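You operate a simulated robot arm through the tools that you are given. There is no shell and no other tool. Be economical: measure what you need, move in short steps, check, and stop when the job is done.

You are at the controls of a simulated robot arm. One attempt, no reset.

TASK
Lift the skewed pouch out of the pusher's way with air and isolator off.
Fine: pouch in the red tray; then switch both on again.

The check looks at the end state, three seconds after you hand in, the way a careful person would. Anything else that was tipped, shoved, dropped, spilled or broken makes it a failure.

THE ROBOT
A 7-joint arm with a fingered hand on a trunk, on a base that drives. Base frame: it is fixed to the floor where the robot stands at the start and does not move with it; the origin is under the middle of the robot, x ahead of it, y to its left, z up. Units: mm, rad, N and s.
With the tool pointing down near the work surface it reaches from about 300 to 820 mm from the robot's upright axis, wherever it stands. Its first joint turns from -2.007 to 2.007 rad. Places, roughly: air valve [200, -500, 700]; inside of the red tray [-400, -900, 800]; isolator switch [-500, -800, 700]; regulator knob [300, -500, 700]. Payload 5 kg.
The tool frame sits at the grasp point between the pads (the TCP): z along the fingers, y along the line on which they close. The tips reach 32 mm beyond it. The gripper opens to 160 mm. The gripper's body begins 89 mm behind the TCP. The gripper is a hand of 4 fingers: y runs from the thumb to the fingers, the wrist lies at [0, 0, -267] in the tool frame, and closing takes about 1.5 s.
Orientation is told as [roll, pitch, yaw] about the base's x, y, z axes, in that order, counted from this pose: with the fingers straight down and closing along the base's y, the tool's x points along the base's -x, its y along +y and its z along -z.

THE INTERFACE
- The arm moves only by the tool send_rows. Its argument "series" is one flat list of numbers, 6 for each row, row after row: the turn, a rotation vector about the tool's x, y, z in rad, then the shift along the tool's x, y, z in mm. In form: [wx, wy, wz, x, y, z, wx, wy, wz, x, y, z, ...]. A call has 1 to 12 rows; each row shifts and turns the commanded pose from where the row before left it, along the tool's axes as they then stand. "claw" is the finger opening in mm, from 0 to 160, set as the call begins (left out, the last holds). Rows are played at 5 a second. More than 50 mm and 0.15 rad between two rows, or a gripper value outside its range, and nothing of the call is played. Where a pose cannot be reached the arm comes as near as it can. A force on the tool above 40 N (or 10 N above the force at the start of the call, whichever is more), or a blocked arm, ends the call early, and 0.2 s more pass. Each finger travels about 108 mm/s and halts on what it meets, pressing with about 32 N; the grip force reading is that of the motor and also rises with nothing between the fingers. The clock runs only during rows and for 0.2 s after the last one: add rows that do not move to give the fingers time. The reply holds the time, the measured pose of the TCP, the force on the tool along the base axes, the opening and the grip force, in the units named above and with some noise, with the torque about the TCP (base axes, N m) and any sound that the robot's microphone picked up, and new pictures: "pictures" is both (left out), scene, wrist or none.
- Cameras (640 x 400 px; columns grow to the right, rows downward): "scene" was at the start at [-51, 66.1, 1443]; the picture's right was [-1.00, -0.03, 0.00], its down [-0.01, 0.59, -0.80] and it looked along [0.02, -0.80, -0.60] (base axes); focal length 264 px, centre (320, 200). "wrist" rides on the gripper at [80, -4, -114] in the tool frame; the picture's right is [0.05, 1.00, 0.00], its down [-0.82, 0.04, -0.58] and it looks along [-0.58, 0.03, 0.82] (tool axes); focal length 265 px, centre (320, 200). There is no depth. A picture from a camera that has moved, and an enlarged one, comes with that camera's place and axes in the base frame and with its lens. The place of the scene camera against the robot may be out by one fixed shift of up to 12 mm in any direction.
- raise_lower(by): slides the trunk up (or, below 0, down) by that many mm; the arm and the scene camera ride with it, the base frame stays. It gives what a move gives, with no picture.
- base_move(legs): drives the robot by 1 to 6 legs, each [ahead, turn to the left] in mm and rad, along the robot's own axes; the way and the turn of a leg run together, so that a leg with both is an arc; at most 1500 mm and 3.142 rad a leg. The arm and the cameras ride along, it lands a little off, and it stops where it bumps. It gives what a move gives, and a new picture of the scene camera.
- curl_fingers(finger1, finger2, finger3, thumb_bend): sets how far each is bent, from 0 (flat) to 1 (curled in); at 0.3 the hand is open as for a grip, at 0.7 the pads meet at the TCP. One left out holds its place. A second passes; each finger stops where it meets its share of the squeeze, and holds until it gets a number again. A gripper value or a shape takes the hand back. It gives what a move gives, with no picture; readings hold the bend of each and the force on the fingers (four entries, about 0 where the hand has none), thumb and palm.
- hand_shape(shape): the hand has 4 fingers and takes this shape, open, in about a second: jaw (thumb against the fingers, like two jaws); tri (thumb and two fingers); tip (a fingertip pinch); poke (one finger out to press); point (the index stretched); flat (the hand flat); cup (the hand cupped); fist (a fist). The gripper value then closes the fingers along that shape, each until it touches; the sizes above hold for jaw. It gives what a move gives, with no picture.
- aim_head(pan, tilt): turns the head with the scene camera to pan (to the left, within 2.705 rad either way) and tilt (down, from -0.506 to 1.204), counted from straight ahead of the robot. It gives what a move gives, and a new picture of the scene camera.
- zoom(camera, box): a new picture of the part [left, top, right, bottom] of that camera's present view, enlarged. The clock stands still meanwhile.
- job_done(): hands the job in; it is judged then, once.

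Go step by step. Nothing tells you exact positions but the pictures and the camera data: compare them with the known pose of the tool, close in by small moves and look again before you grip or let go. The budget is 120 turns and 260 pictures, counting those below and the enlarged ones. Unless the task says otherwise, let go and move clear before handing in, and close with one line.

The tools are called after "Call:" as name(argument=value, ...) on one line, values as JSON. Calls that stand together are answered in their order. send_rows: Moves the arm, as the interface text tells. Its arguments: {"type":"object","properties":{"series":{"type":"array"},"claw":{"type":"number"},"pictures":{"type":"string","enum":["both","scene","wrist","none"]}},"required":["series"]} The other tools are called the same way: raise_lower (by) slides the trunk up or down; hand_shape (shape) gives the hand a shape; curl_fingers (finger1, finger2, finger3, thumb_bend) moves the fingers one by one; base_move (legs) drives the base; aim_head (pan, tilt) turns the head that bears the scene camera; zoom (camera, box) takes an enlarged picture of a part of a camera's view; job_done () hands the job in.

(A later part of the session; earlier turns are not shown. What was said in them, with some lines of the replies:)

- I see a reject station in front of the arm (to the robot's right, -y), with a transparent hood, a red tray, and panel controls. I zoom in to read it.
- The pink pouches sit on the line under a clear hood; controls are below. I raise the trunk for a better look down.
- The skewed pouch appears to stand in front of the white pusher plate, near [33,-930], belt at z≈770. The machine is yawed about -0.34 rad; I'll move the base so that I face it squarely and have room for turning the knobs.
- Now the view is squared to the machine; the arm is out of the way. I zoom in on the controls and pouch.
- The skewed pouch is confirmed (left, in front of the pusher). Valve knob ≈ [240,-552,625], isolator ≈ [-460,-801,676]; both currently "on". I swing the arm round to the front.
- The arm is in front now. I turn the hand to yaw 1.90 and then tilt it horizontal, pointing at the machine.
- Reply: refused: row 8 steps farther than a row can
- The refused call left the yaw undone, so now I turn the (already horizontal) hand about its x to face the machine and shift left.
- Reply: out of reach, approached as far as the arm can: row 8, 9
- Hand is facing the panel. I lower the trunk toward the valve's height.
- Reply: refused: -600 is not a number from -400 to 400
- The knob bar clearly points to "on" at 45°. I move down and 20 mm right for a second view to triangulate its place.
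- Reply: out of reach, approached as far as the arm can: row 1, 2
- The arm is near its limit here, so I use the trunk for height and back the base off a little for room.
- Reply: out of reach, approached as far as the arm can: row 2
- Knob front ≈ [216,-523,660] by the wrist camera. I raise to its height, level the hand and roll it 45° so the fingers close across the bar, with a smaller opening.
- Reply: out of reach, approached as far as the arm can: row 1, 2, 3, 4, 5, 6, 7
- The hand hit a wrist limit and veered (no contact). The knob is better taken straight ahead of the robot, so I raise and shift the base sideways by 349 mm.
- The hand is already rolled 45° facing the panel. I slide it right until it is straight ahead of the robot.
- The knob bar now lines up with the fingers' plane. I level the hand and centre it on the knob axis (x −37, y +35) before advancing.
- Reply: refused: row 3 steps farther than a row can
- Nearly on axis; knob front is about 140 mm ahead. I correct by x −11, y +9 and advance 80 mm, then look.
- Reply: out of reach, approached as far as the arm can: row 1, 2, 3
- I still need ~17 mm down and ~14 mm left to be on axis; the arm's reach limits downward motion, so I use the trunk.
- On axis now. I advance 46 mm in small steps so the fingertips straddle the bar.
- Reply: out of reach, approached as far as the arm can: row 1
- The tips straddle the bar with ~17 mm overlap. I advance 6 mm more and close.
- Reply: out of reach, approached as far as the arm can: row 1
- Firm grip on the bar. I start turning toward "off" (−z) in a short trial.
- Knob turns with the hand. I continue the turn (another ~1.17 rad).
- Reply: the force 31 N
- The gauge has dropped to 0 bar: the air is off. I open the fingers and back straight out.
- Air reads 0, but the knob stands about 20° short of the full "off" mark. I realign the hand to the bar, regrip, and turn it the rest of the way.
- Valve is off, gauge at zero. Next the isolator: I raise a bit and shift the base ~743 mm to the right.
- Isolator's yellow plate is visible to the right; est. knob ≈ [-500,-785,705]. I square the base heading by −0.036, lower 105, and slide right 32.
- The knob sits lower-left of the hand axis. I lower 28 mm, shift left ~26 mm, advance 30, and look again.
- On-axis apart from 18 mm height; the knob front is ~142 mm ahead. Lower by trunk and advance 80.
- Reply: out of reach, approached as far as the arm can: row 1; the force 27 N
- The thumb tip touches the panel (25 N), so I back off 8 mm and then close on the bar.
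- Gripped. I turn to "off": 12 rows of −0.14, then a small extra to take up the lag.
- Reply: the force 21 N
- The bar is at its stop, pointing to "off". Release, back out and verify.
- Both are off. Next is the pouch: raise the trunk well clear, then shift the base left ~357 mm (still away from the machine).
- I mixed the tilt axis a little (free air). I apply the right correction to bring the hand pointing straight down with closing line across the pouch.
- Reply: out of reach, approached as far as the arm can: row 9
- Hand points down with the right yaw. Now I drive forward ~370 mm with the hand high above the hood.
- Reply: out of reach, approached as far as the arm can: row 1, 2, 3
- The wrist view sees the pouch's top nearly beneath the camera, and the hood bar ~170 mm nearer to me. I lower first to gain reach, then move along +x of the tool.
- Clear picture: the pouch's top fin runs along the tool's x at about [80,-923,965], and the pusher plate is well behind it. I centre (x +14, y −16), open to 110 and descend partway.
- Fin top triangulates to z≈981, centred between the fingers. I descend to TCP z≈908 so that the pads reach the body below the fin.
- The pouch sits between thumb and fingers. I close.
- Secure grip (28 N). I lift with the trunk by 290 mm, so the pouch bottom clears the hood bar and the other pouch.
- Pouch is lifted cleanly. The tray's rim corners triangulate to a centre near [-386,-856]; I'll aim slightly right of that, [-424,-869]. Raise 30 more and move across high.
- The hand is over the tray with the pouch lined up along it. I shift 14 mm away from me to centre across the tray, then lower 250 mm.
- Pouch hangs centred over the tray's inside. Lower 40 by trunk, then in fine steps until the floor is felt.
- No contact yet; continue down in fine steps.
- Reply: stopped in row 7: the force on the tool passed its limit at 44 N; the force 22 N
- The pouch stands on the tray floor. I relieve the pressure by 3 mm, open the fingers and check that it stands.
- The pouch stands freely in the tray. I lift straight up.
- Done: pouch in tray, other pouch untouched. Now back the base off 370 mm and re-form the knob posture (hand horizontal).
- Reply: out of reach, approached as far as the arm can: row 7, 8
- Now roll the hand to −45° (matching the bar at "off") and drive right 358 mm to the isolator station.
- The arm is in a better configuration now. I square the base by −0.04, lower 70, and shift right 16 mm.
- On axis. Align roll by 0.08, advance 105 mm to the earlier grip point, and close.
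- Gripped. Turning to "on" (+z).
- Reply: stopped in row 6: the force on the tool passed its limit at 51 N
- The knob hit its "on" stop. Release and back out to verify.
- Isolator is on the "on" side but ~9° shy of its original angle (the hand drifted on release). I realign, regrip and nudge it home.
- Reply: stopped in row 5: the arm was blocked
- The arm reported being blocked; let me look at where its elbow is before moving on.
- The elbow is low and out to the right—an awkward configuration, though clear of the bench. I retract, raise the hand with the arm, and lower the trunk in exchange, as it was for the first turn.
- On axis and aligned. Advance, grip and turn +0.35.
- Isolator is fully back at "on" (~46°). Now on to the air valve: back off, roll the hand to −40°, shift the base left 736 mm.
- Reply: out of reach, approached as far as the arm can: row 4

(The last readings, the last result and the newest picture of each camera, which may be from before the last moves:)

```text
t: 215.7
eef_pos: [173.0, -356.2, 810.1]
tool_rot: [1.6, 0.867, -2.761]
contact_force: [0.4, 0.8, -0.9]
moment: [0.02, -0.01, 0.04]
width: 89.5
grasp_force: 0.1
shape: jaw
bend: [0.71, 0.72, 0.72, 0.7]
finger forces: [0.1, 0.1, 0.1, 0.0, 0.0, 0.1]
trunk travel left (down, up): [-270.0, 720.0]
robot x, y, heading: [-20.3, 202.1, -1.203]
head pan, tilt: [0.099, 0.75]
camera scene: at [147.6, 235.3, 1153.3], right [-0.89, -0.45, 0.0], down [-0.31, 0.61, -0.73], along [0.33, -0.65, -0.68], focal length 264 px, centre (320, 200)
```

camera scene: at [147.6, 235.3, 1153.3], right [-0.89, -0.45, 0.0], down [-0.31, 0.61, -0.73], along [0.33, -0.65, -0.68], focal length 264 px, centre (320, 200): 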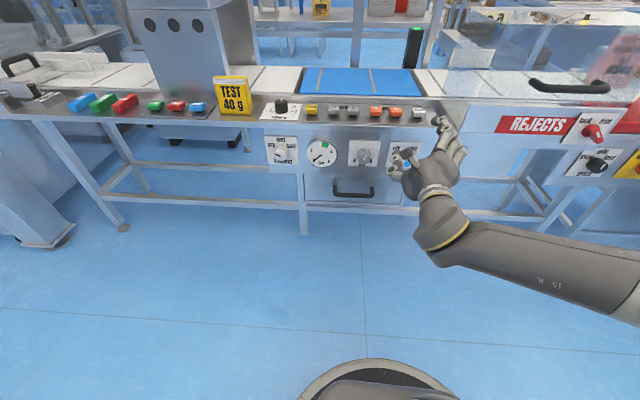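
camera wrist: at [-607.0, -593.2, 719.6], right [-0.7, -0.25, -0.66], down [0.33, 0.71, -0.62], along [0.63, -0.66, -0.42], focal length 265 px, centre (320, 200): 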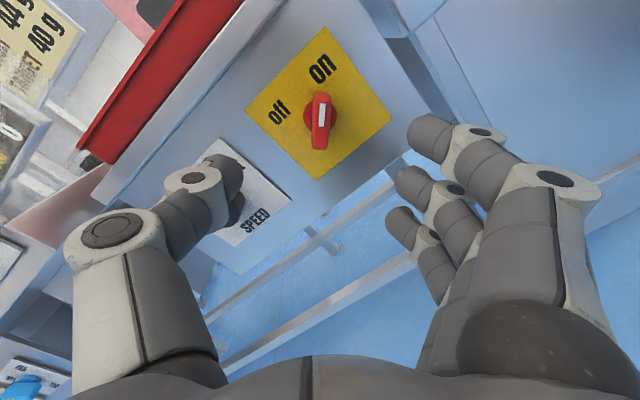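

Square the base by −0.033, lower 148 mm, level the hand and advance 50.

Call:
base_move(legs=[[0, -0.033]])

Call:
raise_lower(by=-149)

Call:
send_rows(series=[0.016, -0.019, 0, 4, -4.5, 0, 0, 0, 0, 0, 0, 30, 0, 0, 0, 0, 0, 25, 0, 0, 0, 0, 0, 0], pictures="wrist")

Call:
zoom(camera="wrist", box=[180, 20, 480, 207])

```text
t: 216.4
eef_pos: [154.2, -362.6, 810.6]
tool_rot: [1.601, 0.867, -2.794]
contact_force: [0.1, 0.3, -0.2]
moment: [0.03, -0.03, -0.01]
width: 89.3
grasp_force: 0.1
shape: jaw
bend: [0.71, 0.72, 0.72, 0.7]
finger forces: [0.1, 0.0, 0.0, 0.0, 0.1, 0.1]
trunk travel left (down, up): [-270.0, 720.0]
robot x, y, heading: [-26.3, 198.3, -1.239]
head pan, tilt: [0.099, 0.75]
camera scene: at [148.8, 230.0, 1153.3], right [-0.91, -0.42, 0.0], down [-0.29, 0.62, -0.73], along [0.31, -0.66, -0.68], focal length 264 px, centre (320, 200)
```

scene: 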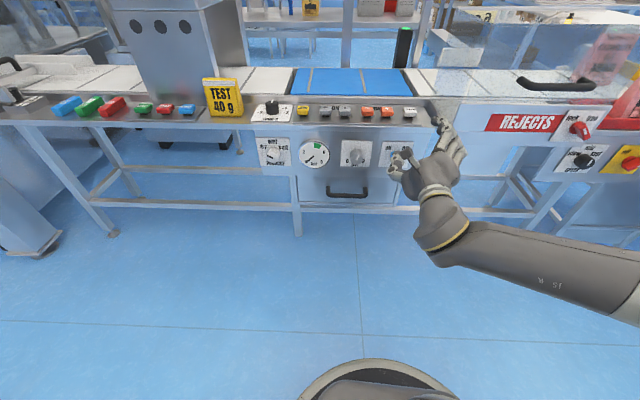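

```text
t: 218.2
eef_pos: [155.3, -361.7, 661.8]
tool_rot: [1.601, 0.866, -2.793]
contact_force: [-0.6, 1.0, -0.3]
moment: [-0.01, 0.04, 0.0]
width: 89.4
grasp_force: 0.1
shape: jaw
bend: [0.71, 0.72, 0.72, 0.7]
finger forces: [0.0, 0.0, 0.0, 0.0, 0.0, 0.1]
trunk travel left (down, up): [-121.0, 869.0]
robot x, y, heading: [-20.0, 197.6, -1.236]
head pan, tilt: [0.099, 0.75]
```

```text
t: 219.2
eef_pos: [177.2, -413.2, 663.3]
tool_rot: [1.563, 0.867, -2.823]
contact_force: [0.4, -0.1, -0.4]
moment: [0.01, 0.01, 0.02]
width: 89.3
grasp_force: 0.0
shape: jaw
bend: [0.71, 0.72, 0.72, 0.7]
finger forces: [0.0, 0.0, 0.0, 0.0, 0.1, 0.0]
trunk travel left (down, up): [-121.0, 869.0]
robot x, y, heading: [-18.3, 202.3, -1.238]
head pan, tilt: [0.099, 0.75]
camera wrist: at [193.7, -288.6, 722.3], right [-0.69, -0.24, 0.69], down [-0.72, 0.37, -0.59], along [-0.12, -0.9, -0.42], focal length 265 px, centre (320, 200)
```

wrist: 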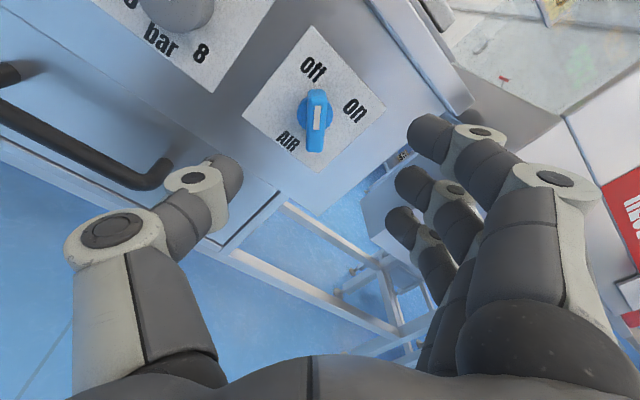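

```text
2.13 times, centred on (330, 114) of wrist
camera zoom: at [193.7, -288.6, 722.3], right [-0.69, -0.24, 0.69], down [-0.72, 0.37, -0.59], along [-0.12, -0.9, -0.42], focal length 566 px, centre (299, 384)
```

zoom: 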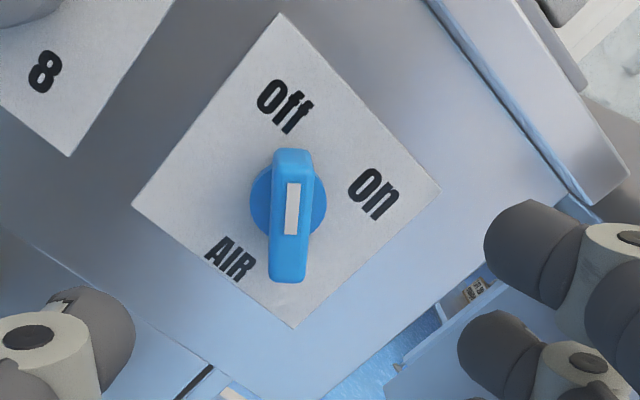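

Aligned and centred on the valve. Advance to the earlier grip depth and close.

Call:
send_rows(series=[0, 0, 0, 0, -2, 34, 0, 0, 0, 0, 0, 34, 0, 0, 0, 0, 0, 32, 0, 0, 0, 0, 0, 0], pictures="none")

Call:
send_rows(series=[0, 0, 0, 0, 0, 0, 0, 0, 0, 0, 0, 0, 0, 0, 0, 0, 0, 0, 0, 0, 0, 0, 0, 0, 0, 0, 0, 0, 0, 0, 0, 0, 0, 0, 0, 0, 0, 0, 0, 0, 0, 0], claw=5, pictures="wrist")

```text
t: 220.2
eef_pos: [211.3, -507.8, 659.6]
tool_rot: [1.562, 0.868, -2.822]
contact_force: [0.1, 0.1, -0.8]
moment: [-0.02, -0.04, 0.0]
width: 89.3
grasp_force: 0.1
shape: jaw
bend: [0.71, 0.72, 0.72, 0.7]
finger forces: [0.1, 0.1, 0.0, 0.0, 0.0, 0.0]
trunk travel left (down, up): [-121.0, 869.0]
robot x, y, heading: [-23.4, 203.2, -1.237]
head pan, tilt: [0.099, 0.75]
```

```text
t: 221.8
eef_pos: [210.6, -507.3, 660.4]
tool_rot: [1.561, 0.868, -2.822]
contact_force: [3.4, -3.7, -1.1]
moment: [0.02, -0.01, 0.02]
width: 8.0
grasp_force: 32.0
shape: jaw
bend: [0.71, 0.71, 0.71, 0.7]
finger forces: [9.2, 9.9, 7.5, 0.0, 29.6, 0.1]
trunk travel left (down, up): [-121.0, 869.0]
robot x, y, heading: [-23.1, 204.3, -1.236]
head pan, tilt: [0.099, 0.75]
camera wrist: at [227.8, -382.3, 719.4], right [-0.69, -0.24, 0.69], down [-0.72, 0.37, -0.59], along [-0.11, -0.9, -0.42], focal length 265 px, centre (320, 200)
```

wrist: 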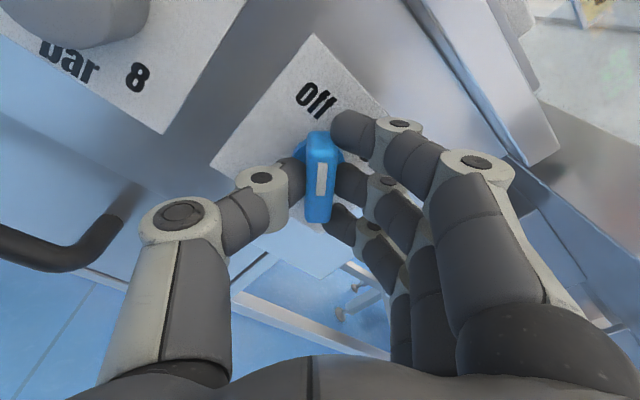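

Gripped well. Turn to "on" in two stages.

Call:
send_rows(series=[0, 0, 0.14, 0, 0, 0, 0, 0, 0.14, 0, 0, 0, 0, 0, 0.14, 0, 0, 0, 0, 0, 0.14, 0, 0, 0, 0, 0, 0.14, 0, 0, 0, 0, 0, 0.14, 0, 0, 0], pictures="none")

Call:
send_rows(series=[0, 0, 0.14, 0, 0, 0, 0, 0, 0.14, 0, 0, 0, 0, 0, 0.14, 0, 0, 0, 0, 0, 0.14, 0, 0, 0, 0, 0, 0.14, 0, 0, 0, 0, 0, 0, 0, 0, 0], pictures="both")

```text
t: 223.2
eef_pos: [211.0, -507.0, 659.1]
tool_rot: [-1.533, 1.432, 0.364]
contact_force: [5.4, -5.5, 2.6]
moment: [0.23, 0.1, 0.15]
width: 8.2
grasp_force: 32.3
shape: jaw
bend: [0.71, 0.71, 0.71, 0.7]
finger forces: [8.7, 9.7, 8.8, 0.0, 30.5, 0.0]
trunk travel left (down, up): [-121.0, 869.0]
robot x, y, heading: [-23.3, 200.0, -1.231]
head pan, tilt: [0.099, 0.75]
```

```text
t: 224.6
eef_pos: [213.6, -506.6, 659.4]
tool_rot: [-1.562, 0.732, 0.333]
contact_force: [4.9, 3.4, 0.5]
moment: [0.15, 0.4, 0.42]
width: 8.0
grasp_force: 31.7
shape: jaw
bend: [0.71, 0.71, 0.72, 0.7]
finger forces: [9.7, 10.5, 12.0, 0.1, 33.9, 0.0]
trunk travel left (down, up): [-121.0, 869.0]
robot x, y, heading: [-20.2, 203.1, -1.24]
head pan, tilt: [0.099, 0.75]
camera scene: at [149.1, 230.3, 1004.2], right [-0.91, -0.42, 0.0], down [-0.29, 0.62, -0.73], along [0.31, -0.66, -0.68], focal length 264 px, centre (320, 200)
camera wrist: at [122.4, -418.1, 716.9], right [-0.67, -0.22, -0.71], down [0.36, 0.74, -0.57], along [0.65, -0.64, -0.41], focal length 265 px, centre (320, 200)
```

scene: 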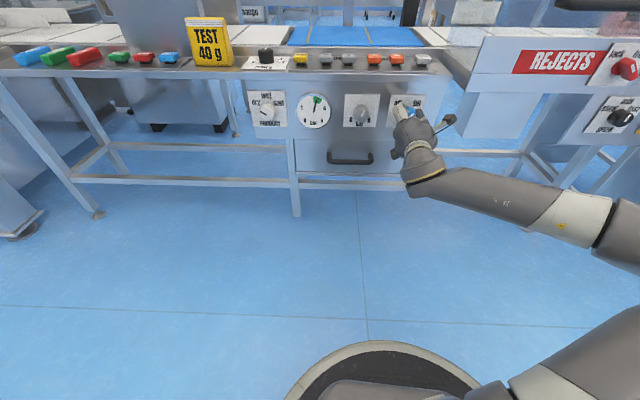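
wrist: 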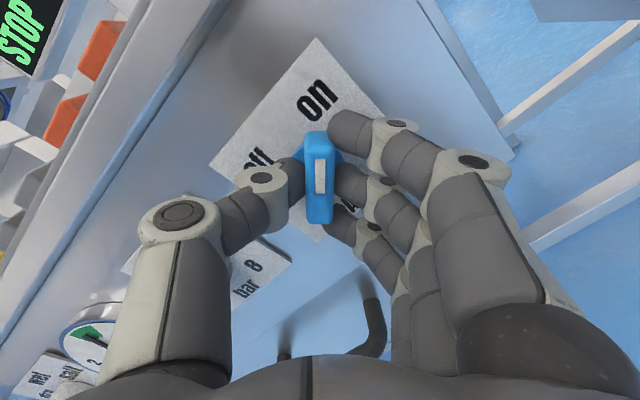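

The gauge is back in the green. A touch more turn, then release and back out.

Call:
send_rows(series=[0, 0, 0.06, 0, 0, 0, 0, 0, 0, 0, 0, 0], pictures="none")

Call:
send_rows(series=[0, 0, 0, 0, 0, 0, 0, 0, 0, 0, 0, 0, 0, 0, 0, 0, 0, 0, 0, 0, 0, 0, 0, 0, 0, 0, 0, 0, 0, 0, 0, 0, 0, 0, 0, -30, 0, 0, 0, 0, 0, -40, 0, 0, 0, 0, 0, -40, 0, 0, 0, 0, 0, -40], claw=90, pictures="both")

Call:
zoom(camera="wrist", box=[180, 20, 480, 207])

Call:
zoom(camera="scene", box=[240, 80, 440, 180])

```text
t: 225.2
eef_pos: [212.3, -506.6, 660.0]
tool_rot: [-1.563, 0.675, 0.332]
contact_force: [7.1, 3.4, 0.6]
moment: [0.06, 0.4, 0.37]
width: 7.7
grasp_force: 32.1
shape: jaw
bend: [0.71, 0.71, 0.71, 0.7]
finger forces: [9.4, 12.3, 11.0, 0.0, 34.2, 0.1]
trunk travel left (down, up): [-121.0, 869.0]
robot x, y, heading: [-20.6, 201.2, -1.234]
head pan, tilt: [0.099, 0.75]
```

```text
t: 227.2
eef_pos: [165.3, -364.4, 660.9]
tool_rot: [-1.564, 0.677, 0.33]
contact_force: [0.2, -0.3, 0.4]
moment: [-0.02, 0.0, -0.01]
width: 89.3
grasp_force: 0.0
shape: jaw
bend: [0.72, 0.72, 0.72, 0.7]
finger forces: [0.1, 0.1, 0.1, 0.0, 0.0, 0.0]
trunk travel left (down, up): [-121.0, 869.0]
robot x, y, heading: [-22.7, 201.5, -1.233]
head pan, tilt: [0.099, 0.75]
camera scene: at [149.0, 229.8, 1004.3], right [-0.91, -0.42, 0.0], down [-0.29, 0.62, -0.73], along [0.31, -0.66, -0.68], focal length 264 px, centre (320, 200)
camera wrist: at [72.0, -276.4, 714.7], right [-0.63, -0.21, -0.75], down [0.39, 0.74, -0.54], along [0.67, -0.63, -0.39], focal length 265 px, centre (320, 200)
```

scene: 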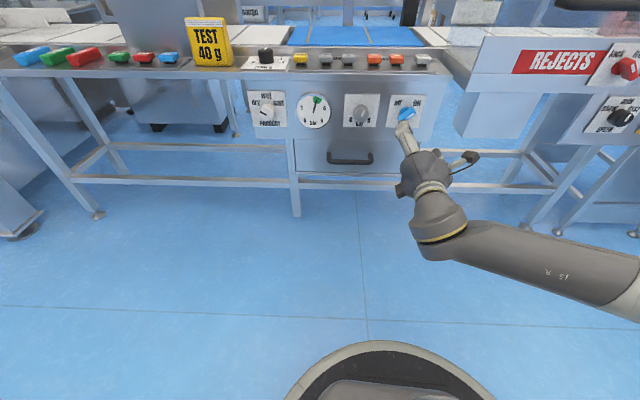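
wrist: 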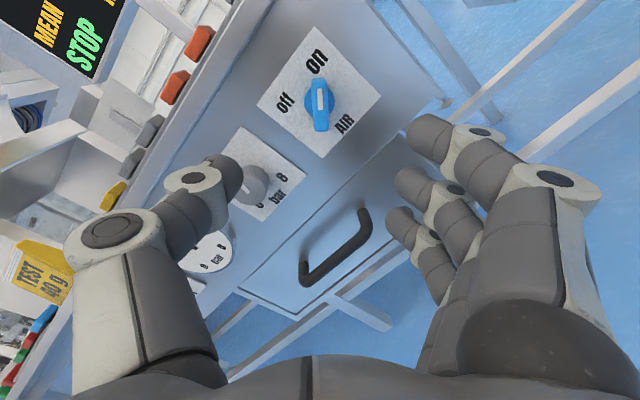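

```text
2.13 times, centred on (330, 114) of wrist
camera zoom: at [72.0, -276.4, 714.7], right [-0.63, -0.21, -0.75], down [0.39, 0.74, -0.54], along [0.67, -0.63, -0.39], focal length 566 px, centre (299, 384)
```

zoom: 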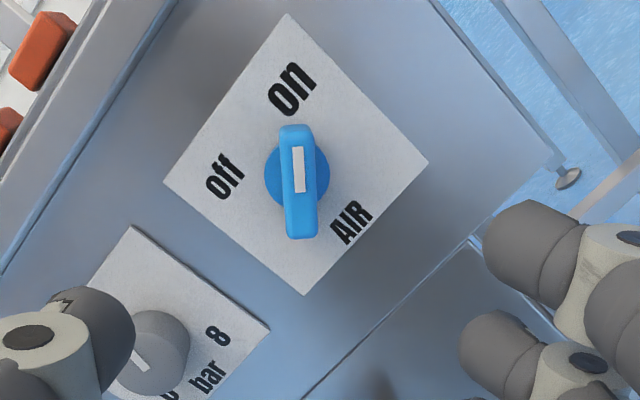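

```text
3.20 times, centred on (340, 130) of scene
camera zoom: at [149.0, 229.8, 1004.3], right [-0.91, -0.42, 0.0], down [-0.29, 0.62, -0.73], along [0.31, -0.66, -0.68], focal length 846 px, centre (256, 424)
```

zoom: 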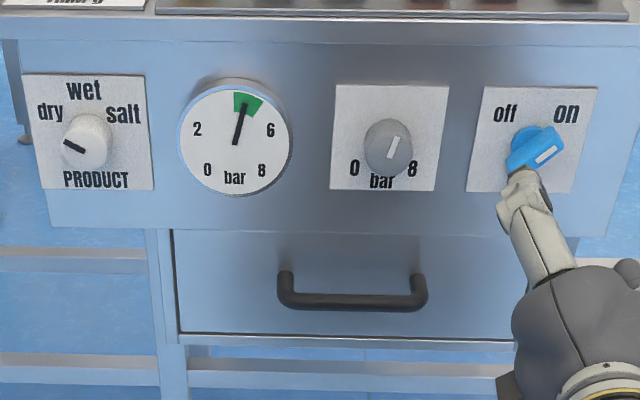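

Air is on, gauge in the green at its earlier value, regulator untouched. A last look at the tray and isolator before handing in.

Call:
raise_lower(by=350)

Call:
aim_head(pan=-0.45, tilt=0.6)

Call:
zoom(camera="scene", box=[120, 80, 440, 280])

```text
t: 230.6
eef_pos: [166.0, -364.2, 1010.8]
tool_rot: [-1.563, 0.675, 0.329]
contact_force: [0.2, -0.8, 0.0]
moment: [0.01, -0.01, -0.01]
width: 89.2
grasp_force: 0.0
shape: jaw
bend: [0.72, 0.72, 0.72, 0.7]
finger forces: [0.1, 0.0, 0.0, 0.0, 0.1, 0.0]
trunk travel left (down, up): [-471.0, 519.0]
robot x, y, heading: [-20.2, 201.0, -1.235]
head pan, tilt: [0.099, 0.75]
```

```text
t: 231.6
eef_pos: [164.7, -363.9, 1010.8]
tool_rot: [-1.564, 0.676, 0.329]
contact_force: [0.1, 0.2, -0.2]
moment: [-0.01, 0.0, 0.01]
width: 89.2
grasp_force: 0.1
shape: jaw
bend: [0.72, 0.72, 0.72, 0.7]
finger forces: [0.0, 0.0, 0.0, 0.0, 0.0, 0.1]
trunk travel left (down, up): [-471.0, 519.0]
robot x, y, heading: [-20.5, 201.4, -1.234]
head pan, tilt: [-0.45, 0.6]
camera scene: at [103.9, 217.4, 1367.2], right [-0.99, 0.11, 0.0], down [0.06, 0.56, -0.82], along [-0.09, -0.82, -0.57], focal length 264 px, centre (320, 200)
```

scene: 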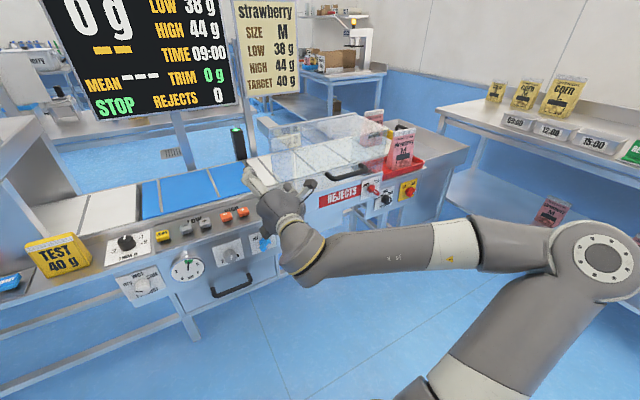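

```text
2.00 times, centred on (280, 180) of scene
camera zoom: at [103.9, 217.4, 1367.2], right [-0.99, 0.11, 0.0], down [0.06, 0.56, -0.82], along [-0.09, -0.82, -0.57], focal length 528 px, centre (400, 240)
```

zoom: 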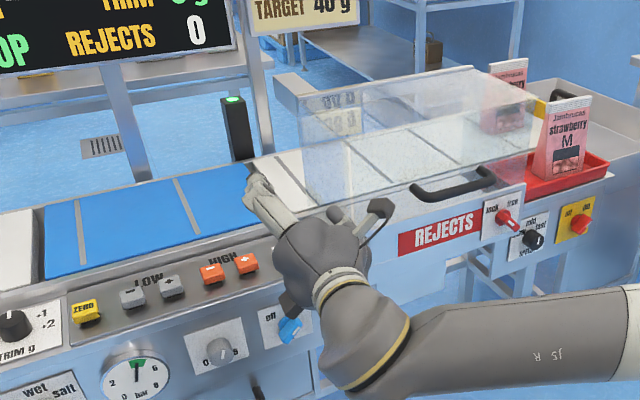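

The pouch stands in the red tray, the belt in front of the pusher is clear, and the other pouch has not moved. Both switches are on and the hand is clear, so I hand in.

Call:
job_done()

```text
The job is handed in.
```

The skewed pouch is standing in the red tray. I moved it with the air and isolator off, and both are switched back on, with the gauge back in the green.
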